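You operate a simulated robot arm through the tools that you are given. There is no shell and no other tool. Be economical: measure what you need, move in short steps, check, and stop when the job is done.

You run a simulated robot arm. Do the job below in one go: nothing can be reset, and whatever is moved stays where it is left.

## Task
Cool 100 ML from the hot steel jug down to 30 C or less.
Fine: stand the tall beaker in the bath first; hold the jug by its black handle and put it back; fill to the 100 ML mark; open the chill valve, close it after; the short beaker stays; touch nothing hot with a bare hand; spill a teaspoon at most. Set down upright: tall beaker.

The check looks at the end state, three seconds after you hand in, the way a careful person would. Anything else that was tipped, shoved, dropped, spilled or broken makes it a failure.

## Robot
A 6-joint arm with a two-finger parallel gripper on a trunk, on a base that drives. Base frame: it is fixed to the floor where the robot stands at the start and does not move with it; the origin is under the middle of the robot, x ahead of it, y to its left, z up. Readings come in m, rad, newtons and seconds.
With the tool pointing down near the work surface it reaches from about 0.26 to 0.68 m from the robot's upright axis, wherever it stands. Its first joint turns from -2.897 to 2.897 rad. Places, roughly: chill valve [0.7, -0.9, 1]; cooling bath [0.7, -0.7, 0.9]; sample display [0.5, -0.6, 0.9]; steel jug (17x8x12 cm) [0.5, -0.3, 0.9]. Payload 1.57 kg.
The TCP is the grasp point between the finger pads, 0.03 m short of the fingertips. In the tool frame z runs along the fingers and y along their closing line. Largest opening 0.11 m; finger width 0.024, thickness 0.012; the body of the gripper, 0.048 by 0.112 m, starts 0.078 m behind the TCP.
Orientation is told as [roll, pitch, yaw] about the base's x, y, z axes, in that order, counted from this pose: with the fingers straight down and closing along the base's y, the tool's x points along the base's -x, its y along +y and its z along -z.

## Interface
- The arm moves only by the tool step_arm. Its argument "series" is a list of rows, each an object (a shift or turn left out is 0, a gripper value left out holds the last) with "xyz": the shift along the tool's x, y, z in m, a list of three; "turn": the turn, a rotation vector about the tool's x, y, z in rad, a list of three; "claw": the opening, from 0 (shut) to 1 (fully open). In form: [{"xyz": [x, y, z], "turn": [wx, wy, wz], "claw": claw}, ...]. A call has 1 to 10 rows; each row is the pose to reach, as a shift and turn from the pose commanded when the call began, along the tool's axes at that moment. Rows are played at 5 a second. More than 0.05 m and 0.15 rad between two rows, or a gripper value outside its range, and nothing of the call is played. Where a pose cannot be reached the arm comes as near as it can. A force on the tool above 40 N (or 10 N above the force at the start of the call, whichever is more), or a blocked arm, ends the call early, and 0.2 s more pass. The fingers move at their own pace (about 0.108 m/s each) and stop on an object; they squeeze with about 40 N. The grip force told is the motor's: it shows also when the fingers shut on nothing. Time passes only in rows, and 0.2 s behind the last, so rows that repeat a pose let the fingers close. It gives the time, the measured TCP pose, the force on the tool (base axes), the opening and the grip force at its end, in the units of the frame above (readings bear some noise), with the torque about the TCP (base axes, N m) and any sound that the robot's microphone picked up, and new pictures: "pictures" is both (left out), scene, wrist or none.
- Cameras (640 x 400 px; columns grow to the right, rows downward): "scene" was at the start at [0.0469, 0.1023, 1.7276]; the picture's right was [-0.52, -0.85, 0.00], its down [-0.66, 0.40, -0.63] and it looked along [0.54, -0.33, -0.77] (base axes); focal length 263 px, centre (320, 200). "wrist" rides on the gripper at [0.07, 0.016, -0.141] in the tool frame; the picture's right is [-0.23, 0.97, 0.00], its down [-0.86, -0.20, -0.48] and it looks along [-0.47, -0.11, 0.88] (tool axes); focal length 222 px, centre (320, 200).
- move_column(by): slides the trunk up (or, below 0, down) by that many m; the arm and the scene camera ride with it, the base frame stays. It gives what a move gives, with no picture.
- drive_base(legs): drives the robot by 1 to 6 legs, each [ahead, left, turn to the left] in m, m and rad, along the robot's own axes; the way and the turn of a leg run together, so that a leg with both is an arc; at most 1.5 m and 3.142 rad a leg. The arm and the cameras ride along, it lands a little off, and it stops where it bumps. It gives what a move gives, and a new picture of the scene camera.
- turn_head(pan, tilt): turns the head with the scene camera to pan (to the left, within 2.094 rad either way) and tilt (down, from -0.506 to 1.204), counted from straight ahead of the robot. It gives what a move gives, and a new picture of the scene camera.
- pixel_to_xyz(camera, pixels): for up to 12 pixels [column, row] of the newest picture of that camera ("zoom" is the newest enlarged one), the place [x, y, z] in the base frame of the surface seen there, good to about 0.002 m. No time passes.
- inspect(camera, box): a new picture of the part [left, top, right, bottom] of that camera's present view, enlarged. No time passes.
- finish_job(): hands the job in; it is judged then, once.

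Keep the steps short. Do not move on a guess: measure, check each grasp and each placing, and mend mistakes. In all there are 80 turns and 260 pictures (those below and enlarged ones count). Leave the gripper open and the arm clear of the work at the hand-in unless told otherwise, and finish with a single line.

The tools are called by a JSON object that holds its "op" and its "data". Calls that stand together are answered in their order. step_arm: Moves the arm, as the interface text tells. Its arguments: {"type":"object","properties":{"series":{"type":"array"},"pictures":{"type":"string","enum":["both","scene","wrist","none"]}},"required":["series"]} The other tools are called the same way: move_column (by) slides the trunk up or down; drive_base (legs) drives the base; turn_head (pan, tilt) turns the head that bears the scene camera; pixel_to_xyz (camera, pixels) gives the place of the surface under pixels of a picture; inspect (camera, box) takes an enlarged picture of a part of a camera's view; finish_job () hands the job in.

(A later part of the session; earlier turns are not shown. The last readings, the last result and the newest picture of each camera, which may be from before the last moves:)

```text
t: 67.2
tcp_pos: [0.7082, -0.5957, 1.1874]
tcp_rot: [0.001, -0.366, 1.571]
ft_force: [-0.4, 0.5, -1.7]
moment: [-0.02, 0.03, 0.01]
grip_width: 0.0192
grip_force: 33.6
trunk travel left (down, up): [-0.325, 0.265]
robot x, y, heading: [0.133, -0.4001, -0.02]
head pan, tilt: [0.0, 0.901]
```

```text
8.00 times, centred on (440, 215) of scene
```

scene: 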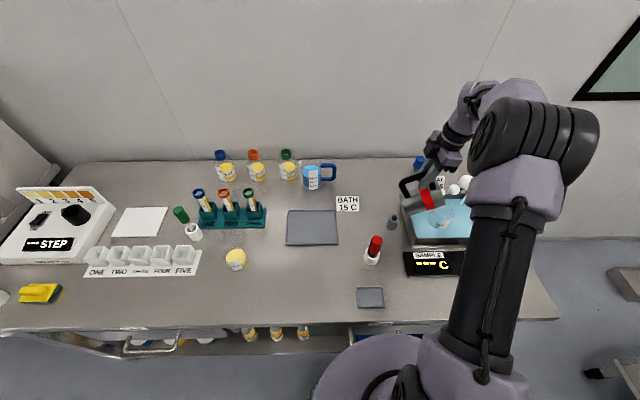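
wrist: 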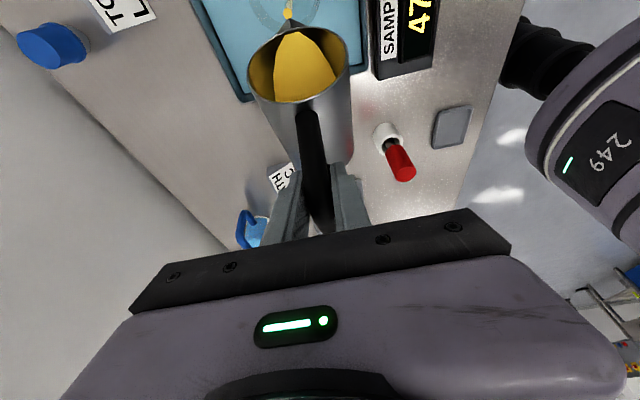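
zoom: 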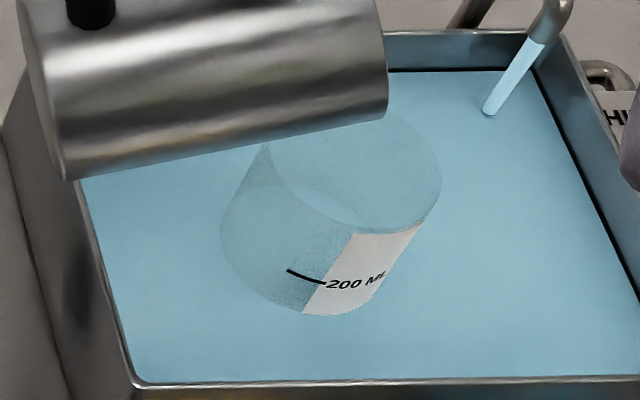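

The flow has stopped again (sample 32). To gauge the amount, I'll bring the jug upright, raised and moved slightly back, and measure its level. It was 0.072 m below the rim before.

{"op": "step_arm", "data": {"series": [{"xyz": [-0.0208, 0, 0.0083], "turn": [0, 0.1377, 0]}, {"xyz": [-0.0391, 0, 0.0181], "turn": [0, 0.2753, 0]}, {"xyz": [-0.0549, 0, 0.0289], "turn": [0, 0.413, 0]}, {"xyz": [-0.068, 0, 0.0405], "turn": [0, 0.5507, 0]}, {"xyz": [-0.0783, 0, 0.0525], "turn": [0, 0.6883, 0]}, {"xyz": [-0.0858, 0, 0.0643], "turn": [0, 0.826, 0]}, {"xyz": [-0.0906, 0, 0.0758], "turn": [0, 0.9637, 0]}, {"xyz": [-0.0926, 0, 0.0865], "turn": [0, 1.1013, 0]}, {"xyz": [-0.0922, 0, 0.096], "turn": [0, 1.239, 0]}, {"xyz": [-0.0922, 0, 0.096], "turn": [0, 1.239, 0]}], "pictures": "both"}}

{"op": "inspect", "data": {"camera": "scene", "box": [400, 130, 490, 280]}}

{"op": "inspect", "data": {"camera": "wrist", "box": [230, 0, 370, 110]}}

```text
t: 69.3
tcp_pos: [0.7078, -0.474, 1.1338]
tcp_rot: [-0.001, 0.875, 1.57]
ft_force: [0.4, 0.9, -1.3]
moment: [0.13, -0.02, 0.04]
grip_width: 0.019
grip_force: 33.2
trunk travel left (down, up): [-0.325, 0.265]
robot x, y, heading: [0.1308, -0.4008, -0.015]
head pan, tilt: [0.0, 0.901]
```

scene: 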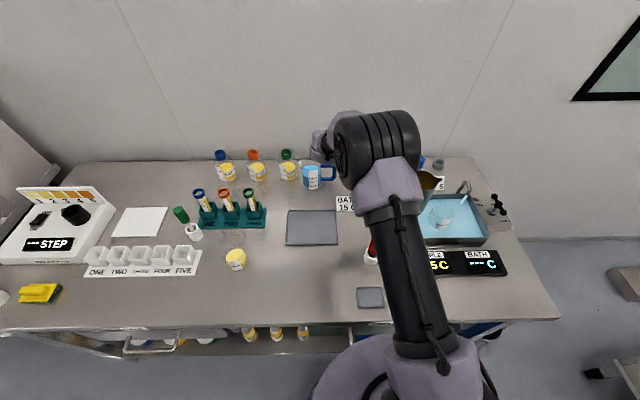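
wrist: 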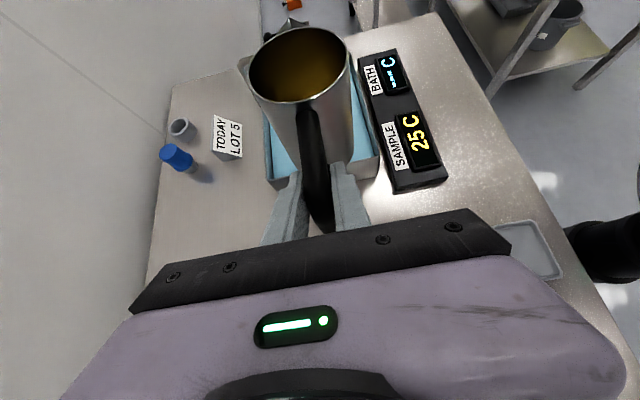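

```text
2.67 times, centred on (445, 205) of scene
```

zoom: 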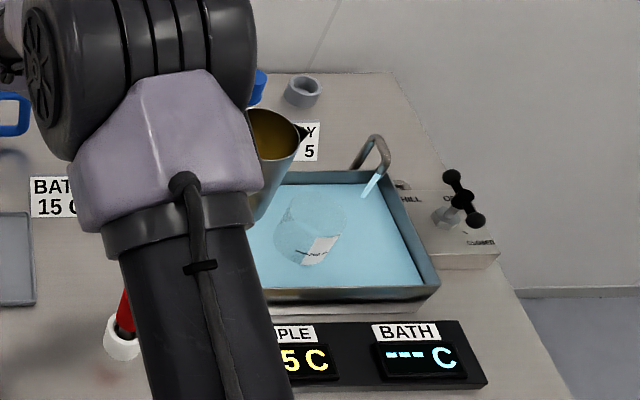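

```text
3.64 times, centred on (300, 55) of wrist
```

zoom: 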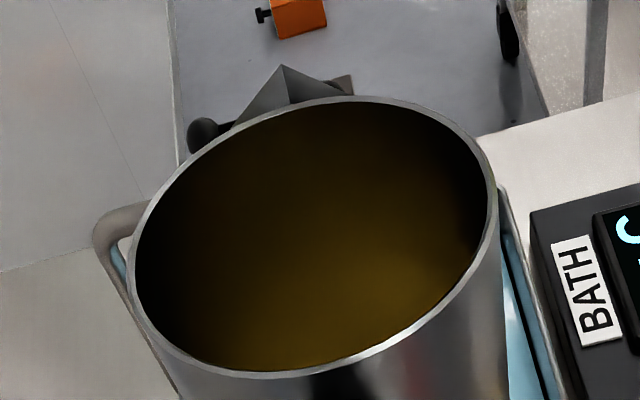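

The sample already reads 25 C. I'll measure the jug's liquid surface against its rim.

{"op": "pixel_to_xyz", "data": {"camera": "zoom", "pixels": [[320, 290], [350, 320], [280, 310], [400, 280], [320, 240], [137, 240], [494, 190], [300, 373], [350, 99], [280, 69], [250, 340]]}}

```text
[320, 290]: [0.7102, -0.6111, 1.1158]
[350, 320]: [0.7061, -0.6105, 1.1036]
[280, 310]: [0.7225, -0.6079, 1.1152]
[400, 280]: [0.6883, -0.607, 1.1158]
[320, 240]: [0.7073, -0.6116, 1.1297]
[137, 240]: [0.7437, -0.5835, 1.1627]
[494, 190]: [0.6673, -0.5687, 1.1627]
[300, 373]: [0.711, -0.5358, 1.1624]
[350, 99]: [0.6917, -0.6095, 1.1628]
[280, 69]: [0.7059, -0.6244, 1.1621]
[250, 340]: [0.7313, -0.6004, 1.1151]
```

Those points are on the far wall, so the surface is too deep to see from here. I'll carry the jug back above its own spot, where the scene camera looks steeply into it.

{"op": "step_arm", "data": {"series": [{"xyz": [-0.0257, 0, -0.0306]}, {"xyz": [-0.0514, 0, -0.0613]}, {"xyz": [-0.0772, 0, -0.0919]}, {"xyz": [-0.1029, 0, -0.1226]}, {"xyz": [-0.1286, 0, -0.1532]}, {"xyz": [-0.1543, 0, -0.1838]}, {"xyz": [-0.169, 0, -0.2015]}], "pictures": "none"}}

{"op": "step_arm", "data": {"series": [{"xyz": [0, 0.036, 0]}, {"xyz": [0, 0.072, 0]}, {"xyz": [0, 0.108, 0]}, {"xyz": [0, 0.144, 0]}, {"xyz": [0, 0.18, 0]}, {"xyz": [0, 0.217, 0]}], "pictures": "scene"}}

{"op": "inspect", "data": {"camera": "scene", "box": [290, 200, 390, 300]}}

```text
t: 71.0
tcp_pos: [0.7092, -0.2142, 1.1317]
tcp_rot: [0.002, 0.871, 1.57]
ft_force: [-0.1, 0.5, -1.8]
moment: [0.14, -0.01, -0.01]
grip_width: 0.0192
grip_force: 33.5
trunk travel left (down, up): [-0.325, 0.265]
robot x, y, heading: [0.132, -0.4013, -0.019]
head pan, tilt: [0.0, 0.901]
```

```text
t: 72.3
tcp_pos: [0.4903, -0.2135, 1.1323]
tcp_rot: [0.0, 0.873, 1.568]
ft_force: [0.4, -0.5, -3.0]
moment: [0.14, 0.0, 0.01]
grip_width: 0.0191
grip_force: 32.9
trunk travel left (down, up): [-0.325, 0.265]
robot x, y, heading: [0.1308, -0.4003, -0.016]
head pan, tilt: [0.0, 0.901]
```

scene: 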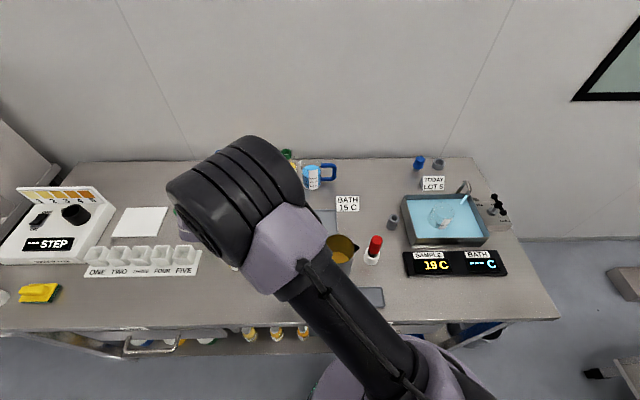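

```text
4.00 times, centred on (340, 250) of scene
```

zoom: 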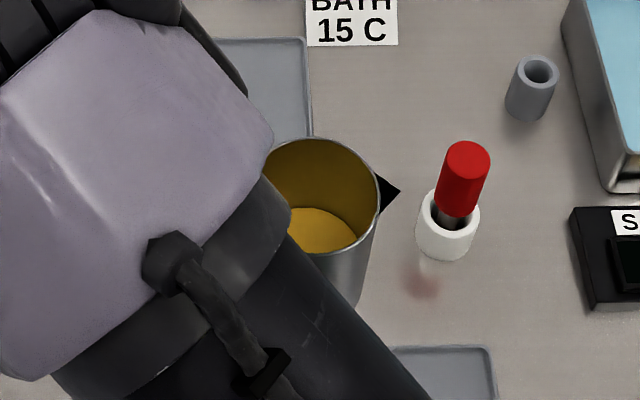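

{"op": "pixel_to_xyz", "data": {"camera": "zoom", "pixels": [[320, 230], [310, 245], [335, 240], [330, 222], [300, 222], [344, 238], [345, 146], [379, 200], [360, 236], [290, 148], [398, 191]]}}

```text
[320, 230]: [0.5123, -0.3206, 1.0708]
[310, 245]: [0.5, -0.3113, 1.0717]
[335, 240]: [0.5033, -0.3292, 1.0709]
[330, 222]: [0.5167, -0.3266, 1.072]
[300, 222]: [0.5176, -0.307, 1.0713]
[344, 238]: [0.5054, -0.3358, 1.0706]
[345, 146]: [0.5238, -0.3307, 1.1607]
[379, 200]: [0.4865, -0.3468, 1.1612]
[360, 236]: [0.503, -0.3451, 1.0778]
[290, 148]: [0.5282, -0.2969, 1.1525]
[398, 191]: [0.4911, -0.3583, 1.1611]
```

The level fell 18 mm, so about 78–80 ml has been poured and the sample is at about 18 C. Roughly 20 ml more is needed, which is about 1.8° past the last equilibrium. I'll go back to the bath by the same path.

{"op": "step_arm", "data": {"series": [{"xyz": [0.0008, -0.036, -0.0007]}, {"xyz": [0.0015, -0.072, -0.0013]}, {"xyz": [0.0023, -0.108, -0.002]}, {"xyz": [0.0031, -0.144, -0.0026]}, {"xyz": [0.0038, -0.18, -0.0033]}, {"xyz": [0.0046, -0.217, -0.0039]}], "pictures": "none"}}

{"op": "step_arm", "data": {"series": [{"xyz": [0.0257, 0, 0.0306]}, {"xyz": [0.0514, 0, 0.0613]}, {"xyz": [0.0772, 0, 0.0919]}, {"xyz": [0.1029, 0, 0.1226]}, {"xyz": [0.1286, 0, 0.1532]}, {"xyz": [0.1543, 0, 0.1838]}, {"xyz": [0.1656, 0, 0.1972]}], "pictures": "none"}}

{"op": "step_arm", "data": {"series": [{"xyz": [0.0131, 0, 0.0037], "turn": [0, -0.125, 0]}, {"xyz": [0.0262, 0, 0.0074], "turn": [0, -0.25, 0]}, {"xyz": [0.0393, -0.001, 0.0111], "turn": [0, -0.375, 0]}, {"xyz": [0.0524, -0.001, 0.0147], "turn": [0, -0.5, 0]}, {"xyz": [0.0655, -0.001, 0.0184], "turn": [0, -0.625, 0]}, {"xyz": [0.0786, -0.001, 0.0221], "turn": [0, -0.75, 0]}, {"xyz": [0.0917, -0.0017, 0.0258], "turn": [0, -0.873, 0]}, {"xyz": [0.0917, -0.0017, 0.0258], "turn": [0, -0.873, 0]}], "pictures": "none"}}

```text
t: 73.8
tcp_pos: [0.7069, -0.2141, 1.1326]
tcp_rot: [0.003, 0.871, 1.569]
ft_force: [-0.8, 0.9, -1.3]
moment: [0.11, 0.02, 0.01]
grip_width: 0.0191
grip_force: 33.8
trunk travel left (down, up): [-0.325, 0.265]
robot x, y, heading: [0.1342, -0.3997, -0.02]
head pan, tilt: [0.0, 0.901]
```

```text
t: 75.3
tcp_pos: [0.7072, -0.4706, 1.1335]
tcp_rot: [0.0, 0.874, 1.572]
ft_force: [-0.2, 0.6, -1.5]
moment: [0.1, -0.01, 0.0]
grip_width: 0.0189
grip_force: 33.2
trunk travel left (down, up): [-0.325, 0.265]
robot x, y, heading: [0.1318, -0.4012, -0.022]
head pan, tilt: [0.0, 0.901]
```

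```text
t: 77.2
tcp_pos: [0.7099, -0.5482, 1.1911]
tcp_rot: [-0.001, -0.003, 1.571]
ft_force: [-0.4, -0.2, -1.1]
moment: [0.0, 0.0, -0.02]
grip_width: 0.0189
grip_force: 33.1
trunk travel left (down, up): [-0.325, 0.265]
robot x, y, heading: [0.1335, -0.4001, -0.019]
head pan, tilt: [0.0, 0.901]
```

I'm at the 50° pose over the beaker. I'll lower slightly and tilt about the lip to 72.8°, then hold.

{"op": "step_arm", "data": {"series": [{"xyz": [0.004, 0.001, 0.02]}, {"xyz": [0.008, 0.002, 0.04]}, {"xyz": [0.0178, 0.002, 0.0289], "turn": [0, -0.1, 0]}, {"xyz": [0.0287, 0.002, 0.0189], "turn": [0, -0.2, 0]}, {"xyz": [0.0405, 0.002, 0.01], "turn": [0, -0.3, 0]}, {"xyz": [0.048, 0.002, 0.0053], "turn": [0, -0.36, 0]}, {"xyz": [0.0524, 0.002, 0.0028], "turn": [0, -0.395, 0]}, {"xyz": [0.0524, 0.002, 0.0028], "turn": [0, -0.395, 0]}], "pictures": "wrist"}}

{"op": "inspect", "data": {"camera": "scene", "box": [400, 170, 480, 280]}}

{"op": "step_arm", "data": {"series": [{}, {}, {}, {}, {}, {}, {}, {}], "pictures": "both"}}

```text
t: 79.0
tcp_pos: [0.7079, -0.5998, 1.1877]
tcp_rot: [0.0, -0.397, 1.571]
ft_force: [0.4, -0.7, -1.6]
moment: [-0.02, -0.03, -0.01]
grip_width: 0.019
grip_force: 33.0
trunk travel left (down, up): [-0.325, 0.265]
robot x, y, heading: [0.1319, -0.3977, -0.016]
head pan, tilt: [0.0, 0.901]
```

wrist: 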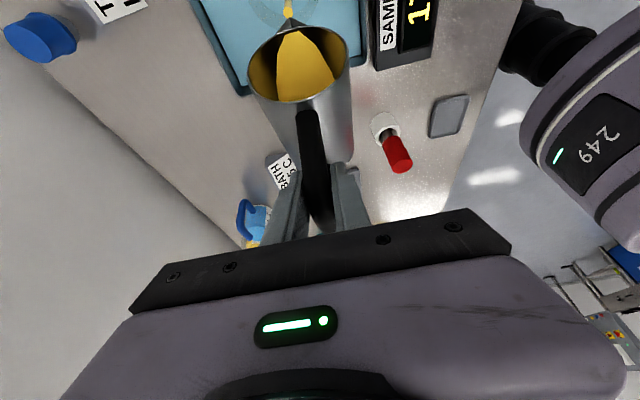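

```text
3.64 times, centred on (440, 225) of scene
```

zoom: 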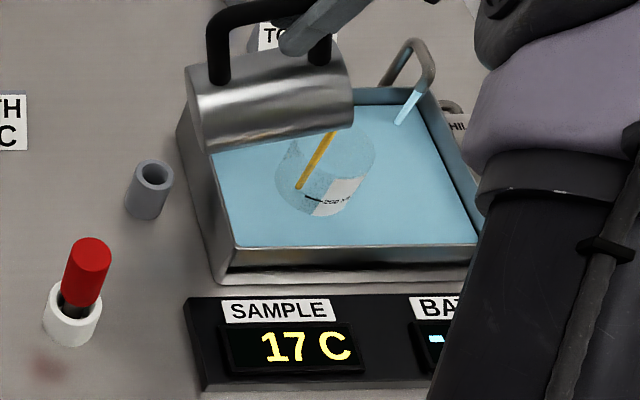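

```text
t: 80.8
tcp_pos: [0.708, -0.6009, 1.1872]
tcp_rot: [0.0, -0.397, 1.572]
ft_force: [-0.4, -0.2, -2.0]
moment: [-0.04, -0.04, 0.04]
grip_width: 0.0192
grip_force: 33.4
trunk travel left (down, up): [-0.325, 0.265]
robot x, y, heading: [0.1314, -0.3994, -0.021]
head pan, tilt: [0.0, 0.901]
```

scene: 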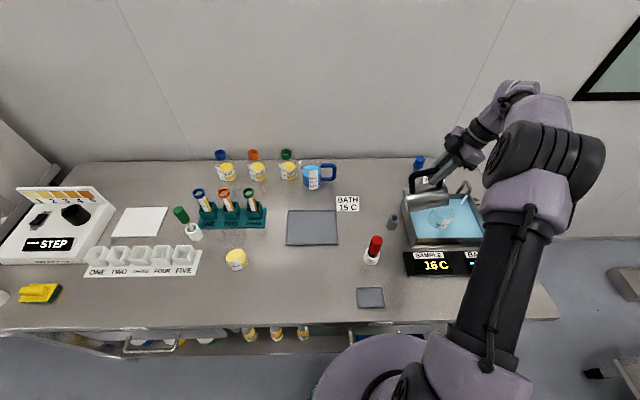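
wrist: 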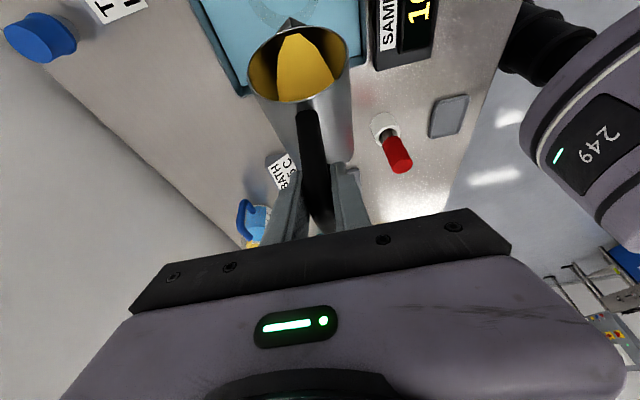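

The flow has stopped and the sample is ~16 C. I'll bring the jug upright and back above its place, and measure again.

{"op": "step_arm", "data": {"series": [{"xyz": [-0.0208, 0, 0.0083], "turn": [0, 0.1377, 0]}, {"xyz": [-0.0391, 0, 0.0181], "turn": [0, 0.2753, 0]}, {"xyz": [-0.0549, 0, 0.0289], "turn": [0, 0.413, 0]}, {"xyz": [-0.068, 0, 0.0405], "turn": [0, 0.5507, 0]}, {"xyz": [-0.0783, 0, 0.0525], "turn": [0, 0.6883, 0]}, {"xyz": [-0.0858, 0, 0.0643], "turn": [0, 0.826, 0]}, {"xyz": [-0.0906, 0, 0.0758], "turn": [0, 0.9637, 0]}, {"xyz": [-0.0926, 0, 0.0865], "turn": [0, 1.1013, 0]}, {"xyz": [-0.0922, 0, 0.096], "turn": [0, 1.239, 0]}, {"xyz": [-0.092, 0, 0.1], "turn": [0, 1.27, 0]}], "pictures": "none"}}

{"op": "step_arm", "data": {"series": [{"xyz": [-0.0257, 0, -0.0306]}, {"xyz": [-0.0514, 0, -0.0613]}, {"xyz": [-0.0772, 0, -0.0919]}, {"xyz": [-0.1029, 0, -0.1226]}, {"xyz": [-0.1286, 0, -0.1532]}, {"xyz": [-0.1543, 0, -0.1838]}, {"xyz": [-0.169, 0, -0.2015]}], "pictures": "none"}}

{"op": "step_arm", "data": {"series": [{"xyz": [0, 0.036, 0]}, {"xyz": [0, 0.072, 0]}, {"xyz": [0, 0.108, 0]}, {"xyz": [0, 0.144, 0]}, {"xyz": [0, 0.18, 0]}, {"xyz": [0, 0.217, 0]}], "pictures": "scene"}}

{"op": "inspect", "data": {"camera": "scene", "box": [290, 200, 390, 300]}}

```text
t: 83.0
tcp_pos: [0.7098, -0.4792, 1.1315]
tcp_rot: [0.002, 0.875, 1.571]
ft_force: [-0.1, 0.1, -2.1]
moment: [0.1, -0.02, 0.01]
grip_width: 0.0192
grip_force: 32.6
trunk travel left (down, up): [-0.325, 0.265]
robot x, y, heading: [0.1353, -0.4026, -0.019]
head pan, tilt: [0.0, 0.901]
```

```text
t: 84.5
tcp_pos: [0.7084, -0.214, 1.1318]
tcp_rot: [0.002, 0.874, 1.57]
ft_force: [-0.4, -0.1, -1.6]
moment: [0.15, 0.0, -0.01]
grip_width: 0.0192
grip_force: 32.9
trunk travel left (down, up): [-0.325, 0.265]
robot x, y, heading: [0.132, -0.3964, -0.019]
head pan, tilt: [0.0, 0.901]
```

```text
t: 86.0
tcp_pos: [0.49, -0.215, 1.1299]
tcp_rot: [-0.003, 0.875, 1.57]
ft_force: [0.0, 0.1, -1.4]
moment: [0.16, -0.03, 0.0]
grip_width: 0.0189
grip_force: 33.4
trunk travel left (down, up): [-0.325, 0.265]
robot x, y, heading: [0.1296, -0.3977, -0.015]
head pan, tilt: [0.0, 0.901]
```

scene: 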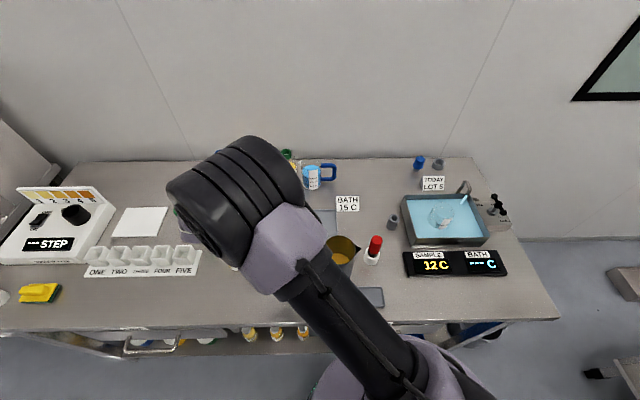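

```text
4.00 times, centred on (340, 250) of scene
```

zoom: 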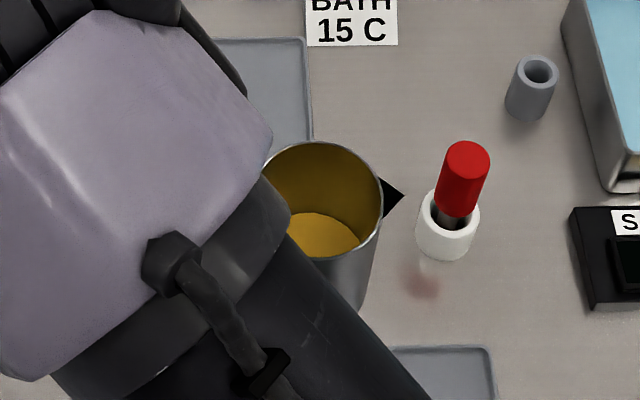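

{"op": "pixel_to_xyz", "data": {"camera": "zoom", "pixels": [[320, 230], [310, 245], [335, 240], [330, 222], [300, 226], [315, 222], [348, 149], [382, 200], [400, 195], [322, 240], [300, 235]]}}

```text
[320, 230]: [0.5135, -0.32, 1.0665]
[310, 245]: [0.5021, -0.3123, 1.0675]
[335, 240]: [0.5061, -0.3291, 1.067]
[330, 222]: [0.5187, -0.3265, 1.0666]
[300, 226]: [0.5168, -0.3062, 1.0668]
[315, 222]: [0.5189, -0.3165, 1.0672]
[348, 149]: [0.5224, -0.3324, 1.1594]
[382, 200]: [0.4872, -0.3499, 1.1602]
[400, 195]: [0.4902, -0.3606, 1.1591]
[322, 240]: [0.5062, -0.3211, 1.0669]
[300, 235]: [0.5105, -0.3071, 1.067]
```

Depth is now 0.0929, so the total drop is about 21.3 mm, or 92–96 ml. That's slightly short. One more small pour at ~0.7° further should give ~99–100 ml, so I'll repeat the path.

{"op": "step_arm", "data": {"series": [{"xyz": [0.0008, -0.036, -0.0007]}, {"xyz": [0.0015, -0.072, -0.0013]}, {"xyz": [0.0023, -0.108, -0.002]}, {"xyz": [0.0031, -0.144, -0.0026]}, {"xyz": [0.0038, -0.18, -0.0033]}, {"xyz": [0.0046, -0.217, -0.0039]}], "pictures": "none"}}

{"op": "step_arm", "data": {"series": [{"xyz": [0.0257, 0, 0.0306]}, {"xyz": [0.0514, 0, 0.0613]}, {"xyz": [0.0772, 0, 0.0919]}, {"xyz": [0.1029, 0, 0.1226]}, {"xyz": [0.1286, 0, 0.1532]}, {"xyz": [0.1543, 0, 0.1838]}, {"xyz": [0.165, 0, 0.1964]}], "pictures": "none"}}

{"op": "step_arm", "data": {"series": [{"xyz": [0.0131, 0, 0.0037], "turn": [0, -0.125, 0]}, {"xyz": [0.0262, 0, 0.0074], "turn": [0, -0.25, 0]}, {"xyz": [0.0393, -0.001, 0.0111], "turn": [0, -0.375, 0]}, {"xyz": [0.0524, -0.001, 0.0147], "turn": [0, -0.5, 0]}, {"xyz": [0.0655, -0.001, 0.0184], "turn": [0, -0.625, 0]}, {"xyz": [0.0786, -0.001, 0.0221], "turn": [0, -0.75, 0]}, {"xyz": [0.0917, -0.0017, 0.0258], "turn": [0, -0.873, 0]}, {"xyz": [0.0917, -0.0017, 0.0258], "turn": [0, -0.873, 0]}], "pictures": "none"}}

```text
t: 87.3
tcp_pos: [0.7082, -0.2133, 1.1339]
tcp_rot: [0.004, 0.876, 1.572]
ft_force: [1.3, -0.6, -1.3]
moment: [0.13, -0.03, 0.0]
grip_width: 0.019
grip_force: 33.1
trunk travel left (down, up): [-0.325, 0.265]
robot x, y, heading: [0.134, -0.4004, -0.018]
head pan, tilt: [0.0, 0.901]
```

```text
t: 89.0
tcp_pos: [0.7046, -0.4706, 1.1348]
tcp_rot: [-0.001, 0.875, 1.571]
ft_force: [-1.2, -0.4, -1.4]
moment: [0.1, 0.0, 0.02]
grip_width: 0.0189
grip_force: 33.1
trunk travel left (down, up): [-0.325, 0.265]
robot x, y, heading: [0.134, -0.403, -0.014]
head pan, tilt: [0.0, 0.901]
```

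```text
t: 90.8
tcp_pos: [0.709, -0.5486, 1.1926]
tcp_rot: [0.0, 0.001, 1.571]
ft_force: [-0.3, -0.1, -2.1]
moment: [-0.02, 0.01, -0.02]
grip_width: 0.019
grip_force: 33.1
trunk travel left (down, up): [-0.325, 0.265]
robot x, y, heading: [0.1319, -0.3996, -0.017]
head pan, tilt: [0.0, 0.901]
```

{"op": "step_arm", "data": {"series": [{"xyz": [0.004, 0, 0.02]}, {"xyz": [0.008, 0.001, 0.04]}, {"xyz": [0.0178, 0.001, 0.0289], "turn": [0, -0.1, 0]}, {"xyz": [0.0287, 0.001, 0.0189], "turn": [0, -0.2, 0]}, {"xyz": [0.0405, 0.001, 0.01], "turn": [0, -0.3, 0]}, {"xyz": [0.048, 0.001, 0.0053], "turn": [0, -0.36, 0]}, {"xyz": [0.0544, 0.001, 0.0016], "turn": [0, -0.41, 0]}, {"xyz": [0.0544, 0.001, 0.0016], "turn": [0, -0.41, 0]}], "pictures": "wrist"}}

{"op": "step_arm", "data": {"series": [{}, {}, {}, {}, {}, {}, {}, {}], "pictures": "wrist"}}

{"op": "inspect", "data": {"camera": "scene", "box": [400, 170, 480, 280]}}

```text
t: 92.5
tcp_pos: [0.7081, -0.6038, 1.1884]
tcp_rot: [0.0, -0.407, 1.572]
ft_force: [-0.8, 0.3, -2.4]
moment: [-0.06, 0.02, 0.0]
grip_width: 0.0191
grip_force: 33.2
trunk travel left (down, up): [-0.325, 0.265]
robot x, y, heading: [0.1319, -0.4018, -0.019]
head pan, tilt: [0.0, 0.901]
```

wrist: 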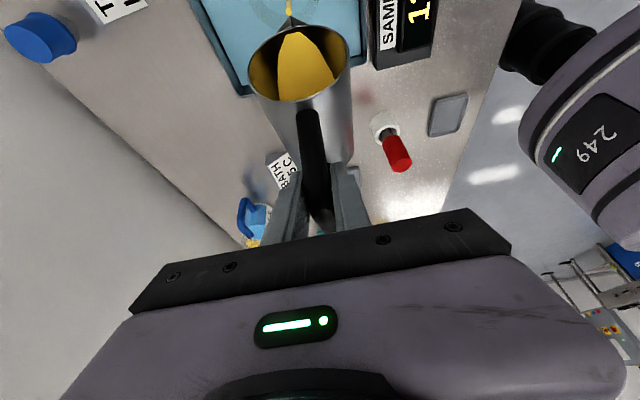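

```text
t: 94.3
tcp_pos: [0.709, -0.6036, 1.1897]
tcp_rot: [-0.001, -0.408, 1.571]
ft_force: [-0.2, 0.1, -1.8]
moment: [0.0, -0.01, -0.01]
grip_width: 0.0192
grip_force: 33.1
trunk travel left (down, up): [-0.325, 0.265]
robot x, y, heading: [0.132, -0.4033, -0.017]
head pan, tilt: [0.0, 0.901]
```

wrist: 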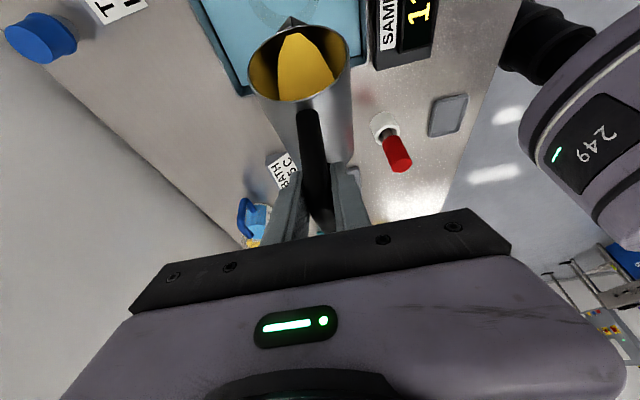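

```text
3.64 times, centred on (440, 225) of scene
```

zoom: 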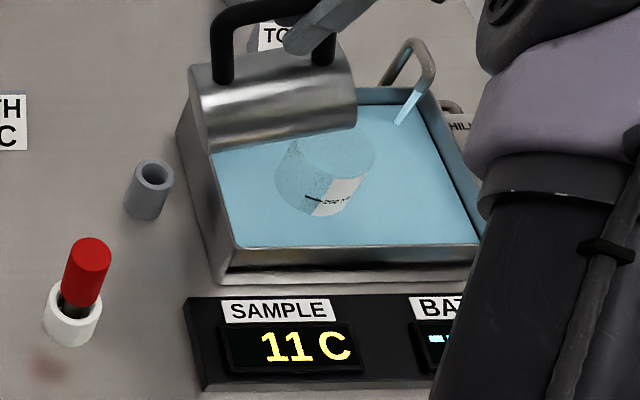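

The pour has stopped and the sample is 11 C. I'll bring the jug upright and return above its place.

{"op": "step_arm", "data": {"series": [{"xyz": [-0.0208, 0, 0.0083], "turn": [0, 0.1377, 0]}, {"xyz": [-0.0391, 0, 0.0181], "turn": [0, 0.2753, 0]}, {"xyz": [-0.0549, 0, 0.0289], "turn": [0, 0.413, 0]}, {"xyz": [-0.068, 0, 0.0405], "turn": [0, 0.5507, 0]}, {"xyz": [-0.0783, 0, 0.0525], "turn": [0, 0.6883, 0]}, {"xyz": [-0.0858, 0, 0.0643], "turn": [0, 0.826, 0]}, {"xyz": [-0.0906, 0, 0.0758], "turn": [0, 0.9637, 0]}, {"xyz": [-0.0926, 0, 0.0865], "turn": [0, 1.1013, 0]}, {"xyz": [-0.0922, 0, 0.096], "turn": [0, 1.239, 0]}, {"xyz": [-0.092, 0, 0.1], "turn": [0, 1.283, 0]}], "pictures": "none"}}

{"op": "step_arm", "data": {"series": [{"xyz": [-0.0257, 0, -0.0306]}, {"xyz": [-0.0514, 0, -0.0613]}, {"xyz": [-0.0772, 0, -0.0919]}, {"xyz": [-0.1029, 0, -0.1226]}, {"xyz": [-0.1286, 0, -0.1532]}, {"xyz": [-0.1543, 0, -0.1838]}, {"xyz": [-0.172, 0, -0.205]}], "pictures": "none"}}

{"op": "step_arm", "data": {"series": [{"xyz": [0, 0.036, 0]}, {"xyz": [0, 0.072, 0]}, {"xyz": [0, 0.108, 0]}, {"xyz": [0, 0.144, 0]}, {"xyz": [0, 0.18, 0]}, {"xyz": [0, 0.217, 0]}, {"xyz": [0, 0.217, 0]}], "pictures": "scene"}}

{"op": "inspect", "data": {"camera": "scene", "box": [290, 200, 390, 300]}}

{"op": "pixel_to_xyz", "data": {"camera": "zoom", "pixels": [[320, 235], [310, 245], [335, 243], [300, 230], [315, 228], [348, 149], [382, 200], [400, 195], [322, 240], [300, 237]]}}

```text
t: 96.5
tcp_pos: [0.7107, -0.4799, 1.1349]
tcp_rot: [-0.003, 0.878, 1.57]
ft_force: [-0.6, 0.1, -2.0]
moment: [0.11, -0.01, -0.05]
grip_width: 0.019
grip_force: 33.5
trunk travel left (down, up): [-0.325, 0.265]
robot x, y, heading: [0.1281, -0.3979, -0.021]
head pan, tilt: [0.0, 0.901]
```

```text
t: 98.2
tcp_pos: [0.7082, -0.2129, 1.1337]
tcp_rot: [0.003, 0.873, 1.573]
ft_force: [0.1, -0.2, -1.6]
moment: [0.14, 0.01, 0.01]
grip_width: 0.0191
grip_force: 33.0
trunk travel left (down, up): [-0.325, 0.265]
robot x, y, heading: [0.1333, -0.401, -0.013]
head pan, tilt: [0.0, 0.901]
```

```text
t: 99.8
tcp_pos: [0.4927, -0.215, 1.1338]
tcp_rot: [0.001, 0.874, 1.571]
ft_force: [0.6, -1.2, -1.6]
moment: [0.12, -0.01, -0.02]
grip_width: 0.019
grip_force: 32.9
trunk travel left (down, up): [-0.325, 0.265]
robot x, y, heading: [0.1342, -0.3999, -0.019]
head pan, tilt: [0.0, 0.901]
```

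scene: 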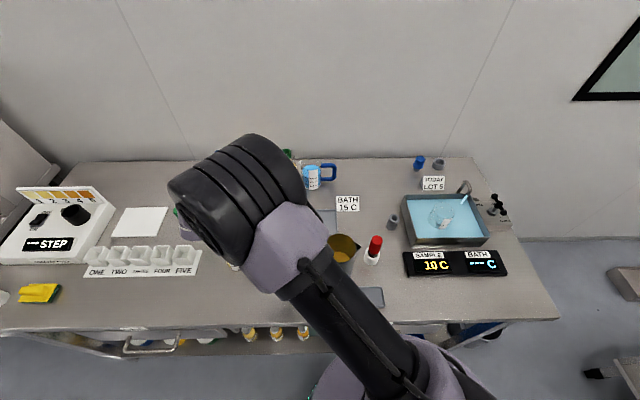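

```text
4.00 times, centred on (340, 250) of scene
```

zoom: 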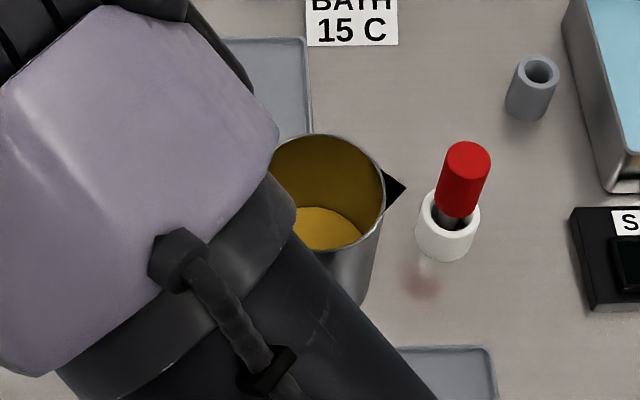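

```text
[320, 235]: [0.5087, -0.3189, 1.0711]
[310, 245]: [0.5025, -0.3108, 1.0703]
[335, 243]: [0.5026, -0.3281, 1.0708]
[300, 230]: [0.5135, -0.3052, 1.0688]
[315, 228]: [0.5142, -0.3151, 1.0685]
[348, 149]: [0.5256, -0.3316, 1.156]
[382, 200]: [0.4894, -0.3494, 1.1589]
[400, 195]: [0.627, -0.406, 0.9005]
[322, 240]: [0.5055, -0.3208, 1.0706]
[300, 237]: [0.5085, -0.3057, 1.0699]
```

{"op": "pixel_to_xyz", "data": {"camera": "zoom", "pixels": [[348, 142], [383, 183], [402, 187], [310, 134], [374, 228], [330, 136], [383, 205], [325, 222], [340, 235]]}}

```text
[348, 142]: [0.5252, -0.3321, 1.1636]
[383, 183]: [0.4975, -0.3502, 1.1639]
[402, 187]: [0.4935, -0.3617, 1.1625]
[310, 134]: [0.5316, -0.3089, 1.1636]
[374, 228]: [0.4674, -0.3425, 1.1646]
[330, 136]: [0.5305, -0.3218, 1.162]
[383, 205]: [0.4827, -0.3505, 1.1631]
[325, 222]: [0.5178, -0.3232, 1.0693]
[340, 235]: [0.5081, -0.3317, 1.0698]
```

Depth 0.0937 gives about 97 ml poured, which is near the mark. I'll verify on the beaker later. Now I'll lower the jug to its original spot, stopping about 1 cm above the bench.

{"op": "step_arm", "data": {"series": [{"xyz": [-0.0258, 0.0015, 0.0159]}, {"xyz": [-0.0488, 0.0015, 0.0352]}, {"xyz": [-0.0718, 0.0015, 0.0544]}, {"xyz": [-0.0948, 0.0015, 0.0737]}, {"xyz": [-0.1025, 0.0015, 0.0802]}, {"xyz": [-0.1025, 0.0015, 0.0802]}], "pictures": "both"}}

{"op": "inspect", "data": {"camera": "scene", "box": [280, 230, 380, 310]}}

```text
t: 101.2
tcp_pos: [0.4897, -0.2074, 1.0039]
tcp_rot: [-0.003, 0.875, 1.573]
ft_force: [0.1, 0.3, -2.1]
moment: [0.09, 0.0, 0.02]
grip_width: 0.019
grip_force: 33.1
trunk travel left (down, up): [-0.325, 0.265]
robot x, y, heading: [0.1307, -0.4008, -0.018]
head pan, tilt: [0.0, 0.901]
```

scene: 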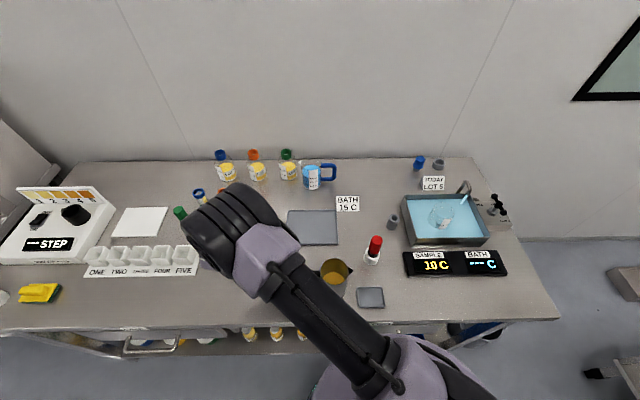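
wrist: 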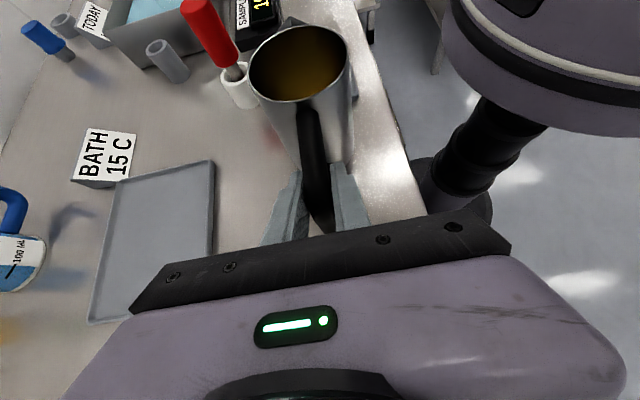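

```text
5.00 times, centred on (330, 270) of scene
```

zoom: 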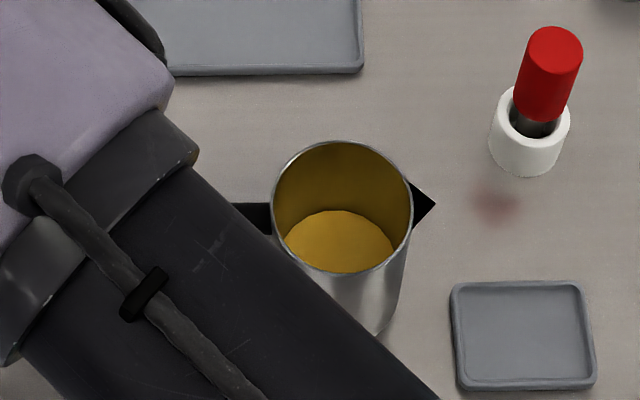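

The jug is just above the bench. I'll lower in 2 mm steps until it touches.

{"op": "step_arm", "data": {"series": [{"xyz": [-0.0031, 0, 0.0026]}, {"xyz": [-0.0061, 0, 0.0051]}, {"xyz": [-0.0077, 0, 0.0064]}, {"xyz": [-0.0084, 0, 0.0071]}, {"xyz": [-0.0092, 0, 0.0077]}, {"xyz": [-0.0096, 0, 0.008]}], "pictures": "none"}}

{"op": "pixel_to_xyz", "data": {"camera": "zoom", "pixels": [[433, 204], [412, 200]]}}

```text
t: 102.5
tcp_pos: [0.4906, -0.2083, 0.9916]
tcp_rot: [0.0, 0.874, 1.568]
ft_force: [0.3, 0.2, -0.7]
moment: [0.09, -0.01, 0.02]
grip_width: 0.0192
grip_force: 33.1
trunk travel left (down, up): [-0.325, 0.265]
robot x, y, heading: [0.132, -0.3994, -0.021]
head pan, tilt: [0.0, 0.901]
```

```text
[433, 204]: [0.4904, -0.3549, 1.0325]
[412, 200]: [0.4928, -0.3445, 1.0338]
```

{"op": "step_arm", "data": {"series": [{"xyz": [-0.0006, 0, 0.0005]}, {"xyz": [-0.0012, 0, 0.001]}, {"xyz": [-0.0015, 0, 0.0013]}, {"xyz": [-0.0015, 0, 0.0013]}], "pictures": "none"}}

```text
t: 103.5
tcp_pos: [0.4897, -0.2085, 0.9888]
tcp_rot: [0.0, 0.874, 1.57]
ft_force: [0.9, 7.2, 16.4]
moment: [-0.38, 0.01, 0.01]
grip_width: 0.019
grip_force: 33.0
trunk travel left (down, up): [-0.325, 0.265]
robot x, y, heading: [0.1311, -0.3987, -0.019]
head pan, tilt: [0.0, 0.901]
```

Contact (16 N). I'll ease up 1 mm, open gently, and back out along the tool axis.

{"op": "step_arm", "data": {"series": [{"xyz": [0.0008, 0, -0.0006]}, {"xyz": [0.0008, 0, -0.0006], "claw": 0.25}, {"xyz": [0.0008, 0, -0.0006], "claw": 0.4}, {"xyz": [0.0008, 0, -0.0006], "claw": 0.5}, {"xyz": [0.0008, 0, -0.0006], "claw": 0.5}], "pictures": "wrist"}}

{"op": "step_arm", "data": {"series": [{"xyz": [0, 0, -0.03]}, {"xyz": [0, 0, -0.07]}, {"xyz": [0, 0, -0.11]}, {"xyz": [0.02, 0, -0.14]}, {"xyz": [0.05, 0, -0.17]}], "pictures": "both"}}

```text
t: 104.8
tcp_pos: [0.4895, -0.208, 0.9893]
tcp_rot: [0.0, 0.875, 1.571]
ft_force: [0.1, 0.6, -0.3]
moment: [-0.03, 0.04, 0.01]
grip_width: 0.0548
grip_force: 0.1
trunk travel left (down, up): [-0.325, 0.265]
robot x, y, heading: [0.1318, -0.3979, -0.024]
head pan, tilt: [0.0, 0.901]
```

wrist: 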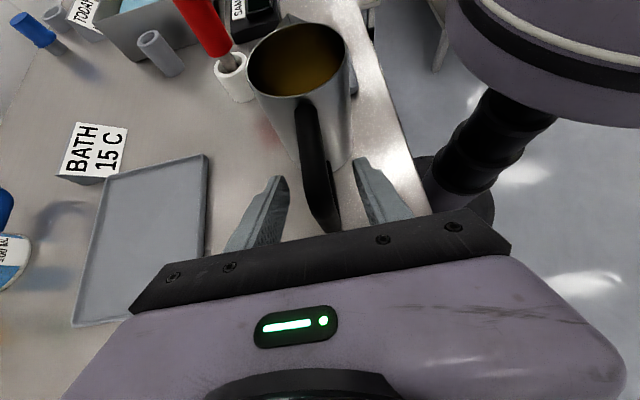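

```text
t: 106.0
tcp_pos: [0.4864, -0.1112, 1.1376]
tcp_rot: [0.0, 0.874, 1.57]
ft_force: [-0.3, 0.1, -1.1]
moment: [0.02, 0.02, 0.0]
grip_width: 0.0548
grip_force: 0.1
trunk travel left (down, up): [-0.325, 0.265]
robot x, y, heading: [0.1321, -0.4002, -0.018]
head pan, tilt: [0.0, 0.901]
```

scene: 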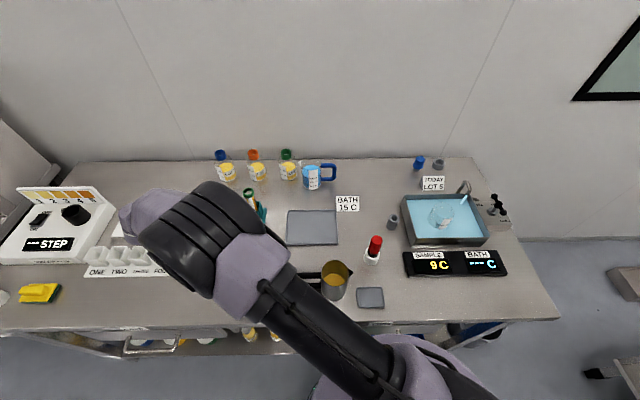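
wrist: 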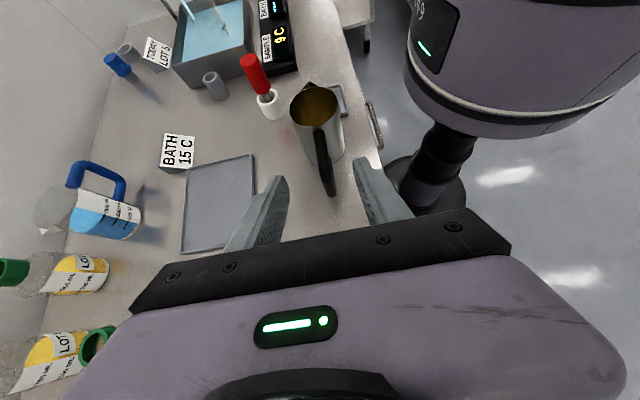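

The jug stands upright at its place and the sample reads 9 C. Next I'll raise the arm, set the tool vertical and yaw it back.

{"op": "step_arm", "data": {"series": [{"xyz": [0.028, 0, -0.0236]}, {"xyz": [0.0562, 0, -0.0471]}, {"xyz": [0.0843, 0, -0.0707]}, {"xyz": [0.0843, 0, -0.0707], "turn": [0, -0.145, 0]}, {"xyz": [0.0843, 0, -0.0707], "turn": [0, -0.29, 0]}, {"xyz": [0.0843, 0, -0.0707], "turn": [0, -0.435, 0]}, {"xyz": [0.0843, 0, -0.0707], "turn": [0, -0.58, 0]}, {"xyz": [0.0843, 0, -0.0707], "turn": [0, -0.725, 0]}, {"xyz": [0.0843, 0, -0.0707], "turn": [0, -0.873, 0]}], "pictures": "none"}}

{"op": "step_arm", "data": {"series": [{"turn": [0, 0, 0.145]}, {"turn": [0, 0, 0.29]}, {"turn": [0, 0, 0.435]}, {"turn": [0, 0, 0.58]}, {"turn": [0, 0, 0.725]}, {"turn": [0, 0, 0.87]}, {"turn": [0, 0, 1.015]}, {"turn": [0, 0, 1.16]}, {"turn": [0, 0, 1.305]}, {"turn": [0, 0, 1.45]}], "pictures": "none"}}

{"op": "drive_base", "data": {"legs": [[0, -0.44, 0]]}}

```text
t: 108.0
tcp_pos: [0.4905, -0.1127, 1.2498]
tcp_rot: [-0.001, -0.002, 1.568]
ft_force: [0.4, 0.1, -0.3]
moment: [-0.01, 0.01, 0.04]
grip_width: 0.055
grip_force: 0.0
trunk travel left (down, up): [-0.325, 0.265]
robot x, y, heading: [0.1325, -0.4011, -0.017]
head pan, tilt: [0.0, 0.901]
```

```text
t: 110.2
tcp_pos: [0.4893, -0.1098, 1.2483]
tcp_rot: [-0.001, 0.0, 0.118]
ft_force: [0.9, 0.1, -0.7]
moment: [0.04, -0.01, 0.02]
grip_width: 0.0549
grip_force: 0.1
trunk travel left (down, up): [-0.325, 0.265]
robot x, y, heading: [0.1312, -0.3943, -0.017]
head pan, tilt: [0.0, 0.901]
```

```text
t: 112.8
tcp_pos: [0.4798, -0.5526, 1.2486]
tcp_rot: [-0.002, -0.001, 0.126]
ft_force: [0.0, -0.9, -0.2]
moment: [0.04, -0.02, 0.01]
grip_width: 0.0551
grip_force: 0.0
trunk travel left (down, up): [-0.325, 0.265]
robot x, y, heading: [0.1293, -0.8454, -0.012]
head pan, tilt: [0.0, 0.901]
```

scene: 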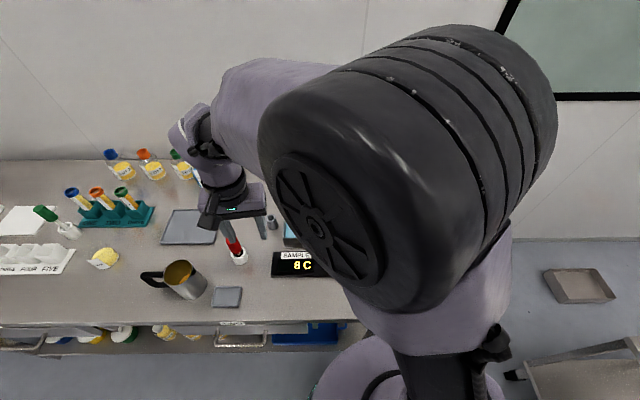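

I'll move the open gripper above the beaker, now cold at about 8 C. The plan is to lift it slightly and check the level against the 100 ML mark.

{"op": "step_arm", "data": {"series": [{"xyz": [-0.035, -0.0275, 0], "turn": [0, 0, 0.04], "claw": 0.8}, {"xyz": [-0.07, -0.055, 0], "turn": [0, 0, 0.08], "claw": 0.95}, {"xyz": [-0.105, -0.0825, 0], "turn": [0, 0, 0.126]}, {"xyz": [-0.14, -0.11, 0], "turn": [0, 0, 0.126]}, {"xyz": [-0.175, -0.1375, 0], "turn": [0, 0, 0.126]}, {"xyz": [-0.2096, -0.165, 0], "turn": [0, 0, 0.126]}, {"xyz": [-0.2096, -0.165, 0.04], "turn": [0, 0, 0.126]}, {"xyz": [-0.2096, -0.165, 0.065], "turn": [0, 0, 0.126]}], "pictures": "both"}}

{"op": "inspect", "data": {"camera": "wrist", "box": [150, 20, 410, 210]}}

```text
t: 114.7
tcp_pos: [0.706, -0.6906, 1.1811]
tcp_rot: [-0.003, 0.002, 0.001]
ft_force: [-0.3, 0.3, 0.4]
moment: [0.02, 0.0, -0.01]
grip_width: 0.1043
grip_force: 0.1
trunk travel left (down, up): [-0.325, 0.265]
robot x, y, heading: [0.1246, -0.8466, -0.01]
head pan, tilt: [0.0, 0.901]
```

scene: 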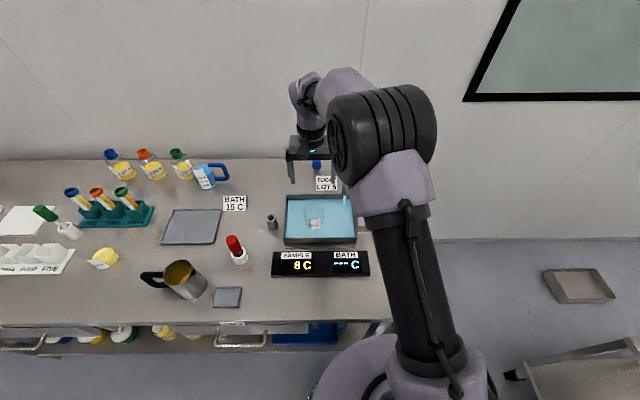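
wrist: 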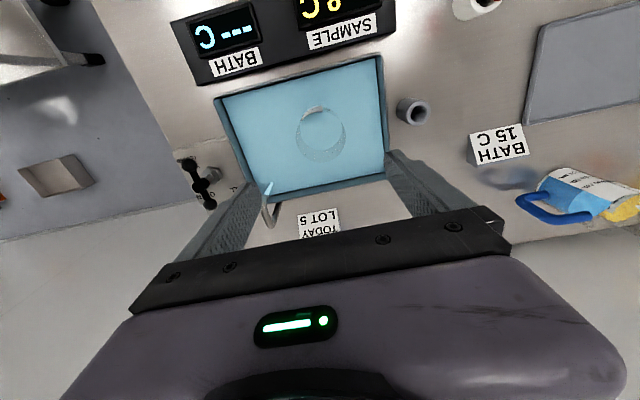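

```text
2.11 times, centred on (280, 115) of wrist
```

zoom: 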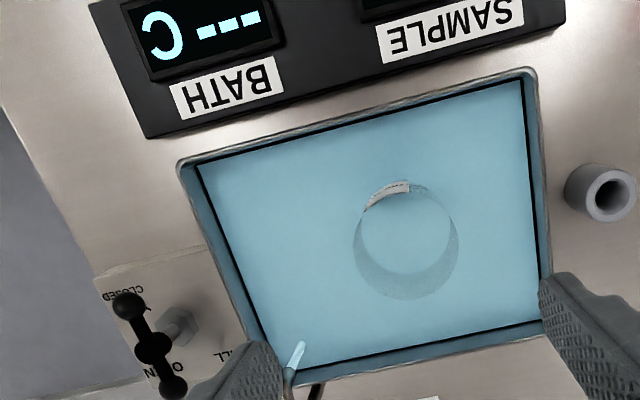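

The beaker is where it was. I'll lower over it and close.

{"op": "step_arm", "data": {"series": [{"xyz": [-0.002, 0, 0.04]}, {"xyz": [-0.002, 0, 0.08]}, {"xyz": [-0.002, 0, 0.12]}, {"xyz": [-0.002, 0, 0.16]}, {"xyz": [-0.002, 0, 0.183]}, {"xyz": [-0.002, 0, 0.183], "claw": 0.7}, {"xyz": [-0.002, 0, 0.183], "claw": 0.52}, {"xyz": [-0.002, 0, 0.183], "claw": 0.5}, {"xyz": [-0.002, 0, 0.183], "claw": 0.5}], "pictures": "wrist"}}

```text
t: 116.7
tcp_pos: [0.7099, -0.6862, 0.9978]
tcp_rot: [-0.002, -0.001, 0.001]
ft_force: [-0.3, -0.8, 0.2]
moment: [-0.02, 0.01, -0.01]
grip_width: 0.0672
grip_force: 40.2
trunk travel left (down, up): [-0.325, 0.265]
robot x, y, heading: [0.1274, -0.8434, -0.016]
head pan, tilt: [0.0, 0.901]
```

wrist: 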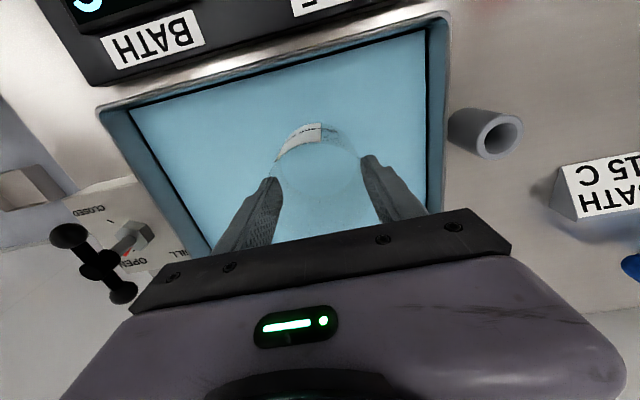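

Gripped. I'll lift 5 cm slowly, staying over the bath, and look at the label.

{"op": "step_arm", "data": {"series": [{"xyz": [0, 0, -0.015]}, {"xyz": [0, 0, -0.03]}, {"xyz": [0, 0, -0.045]}, {"xyz": [0, 0, -0.055]}, {"xyz": [0, 0, -0.055]}], "pictures": "both"}}

{"op": "inspect", "data": {"camera": "scene", "box": [290, 180, 350, 240]}}

{"op": "inspect", "data": {"camera": "wrist", "box": [250, 90, 390, 180]}}

```text
t: 117.8
tcp_pos: [0.7109, -0.6892, 1.0547]
tcp_rot: [-0.003, -0.001, 0.002]
ft_force: [-0.9, 0.0, -1.4]
moment: [-0.02, -0.03, 0.03]
grip_width: 0.0672
grip_force: 39.6
trunk travel left (down, up): [-0.325, 0.265]
robot x, y, heading: [0.1281, -0.8418, -0.015]
head pan, tilt: [0.0, 0.901]
```

scene: 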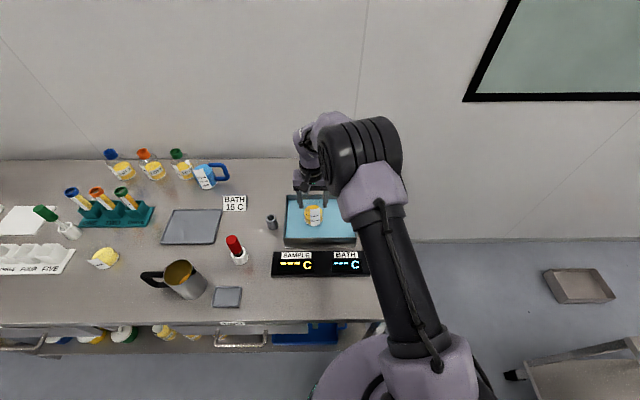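
wrist: 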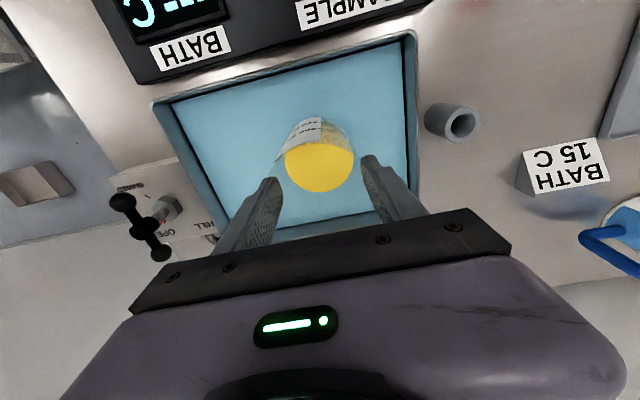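

```text
6.67 times, centred on (320, 210) of scene
```

zoom: 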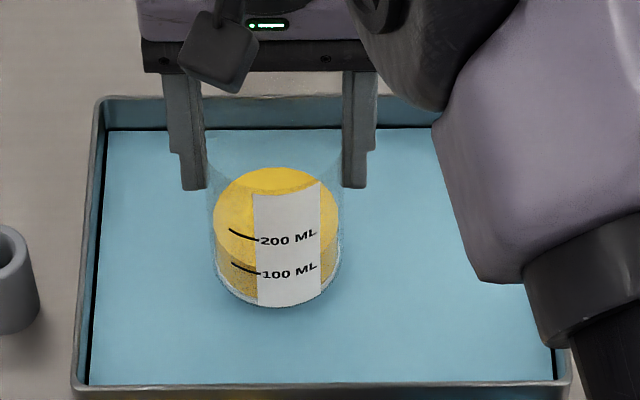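

```text
4.44 times, centred on (320, 135) of wrist
```

zoom: 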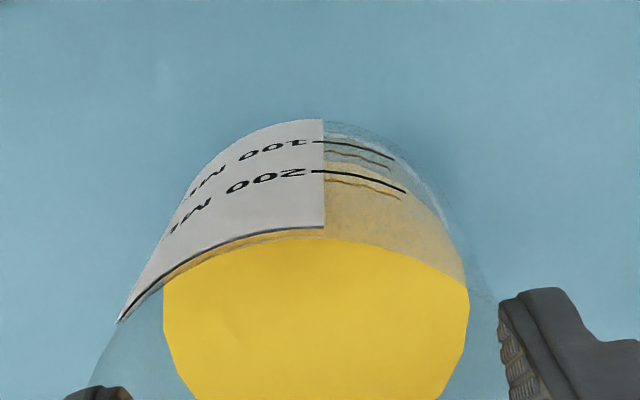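

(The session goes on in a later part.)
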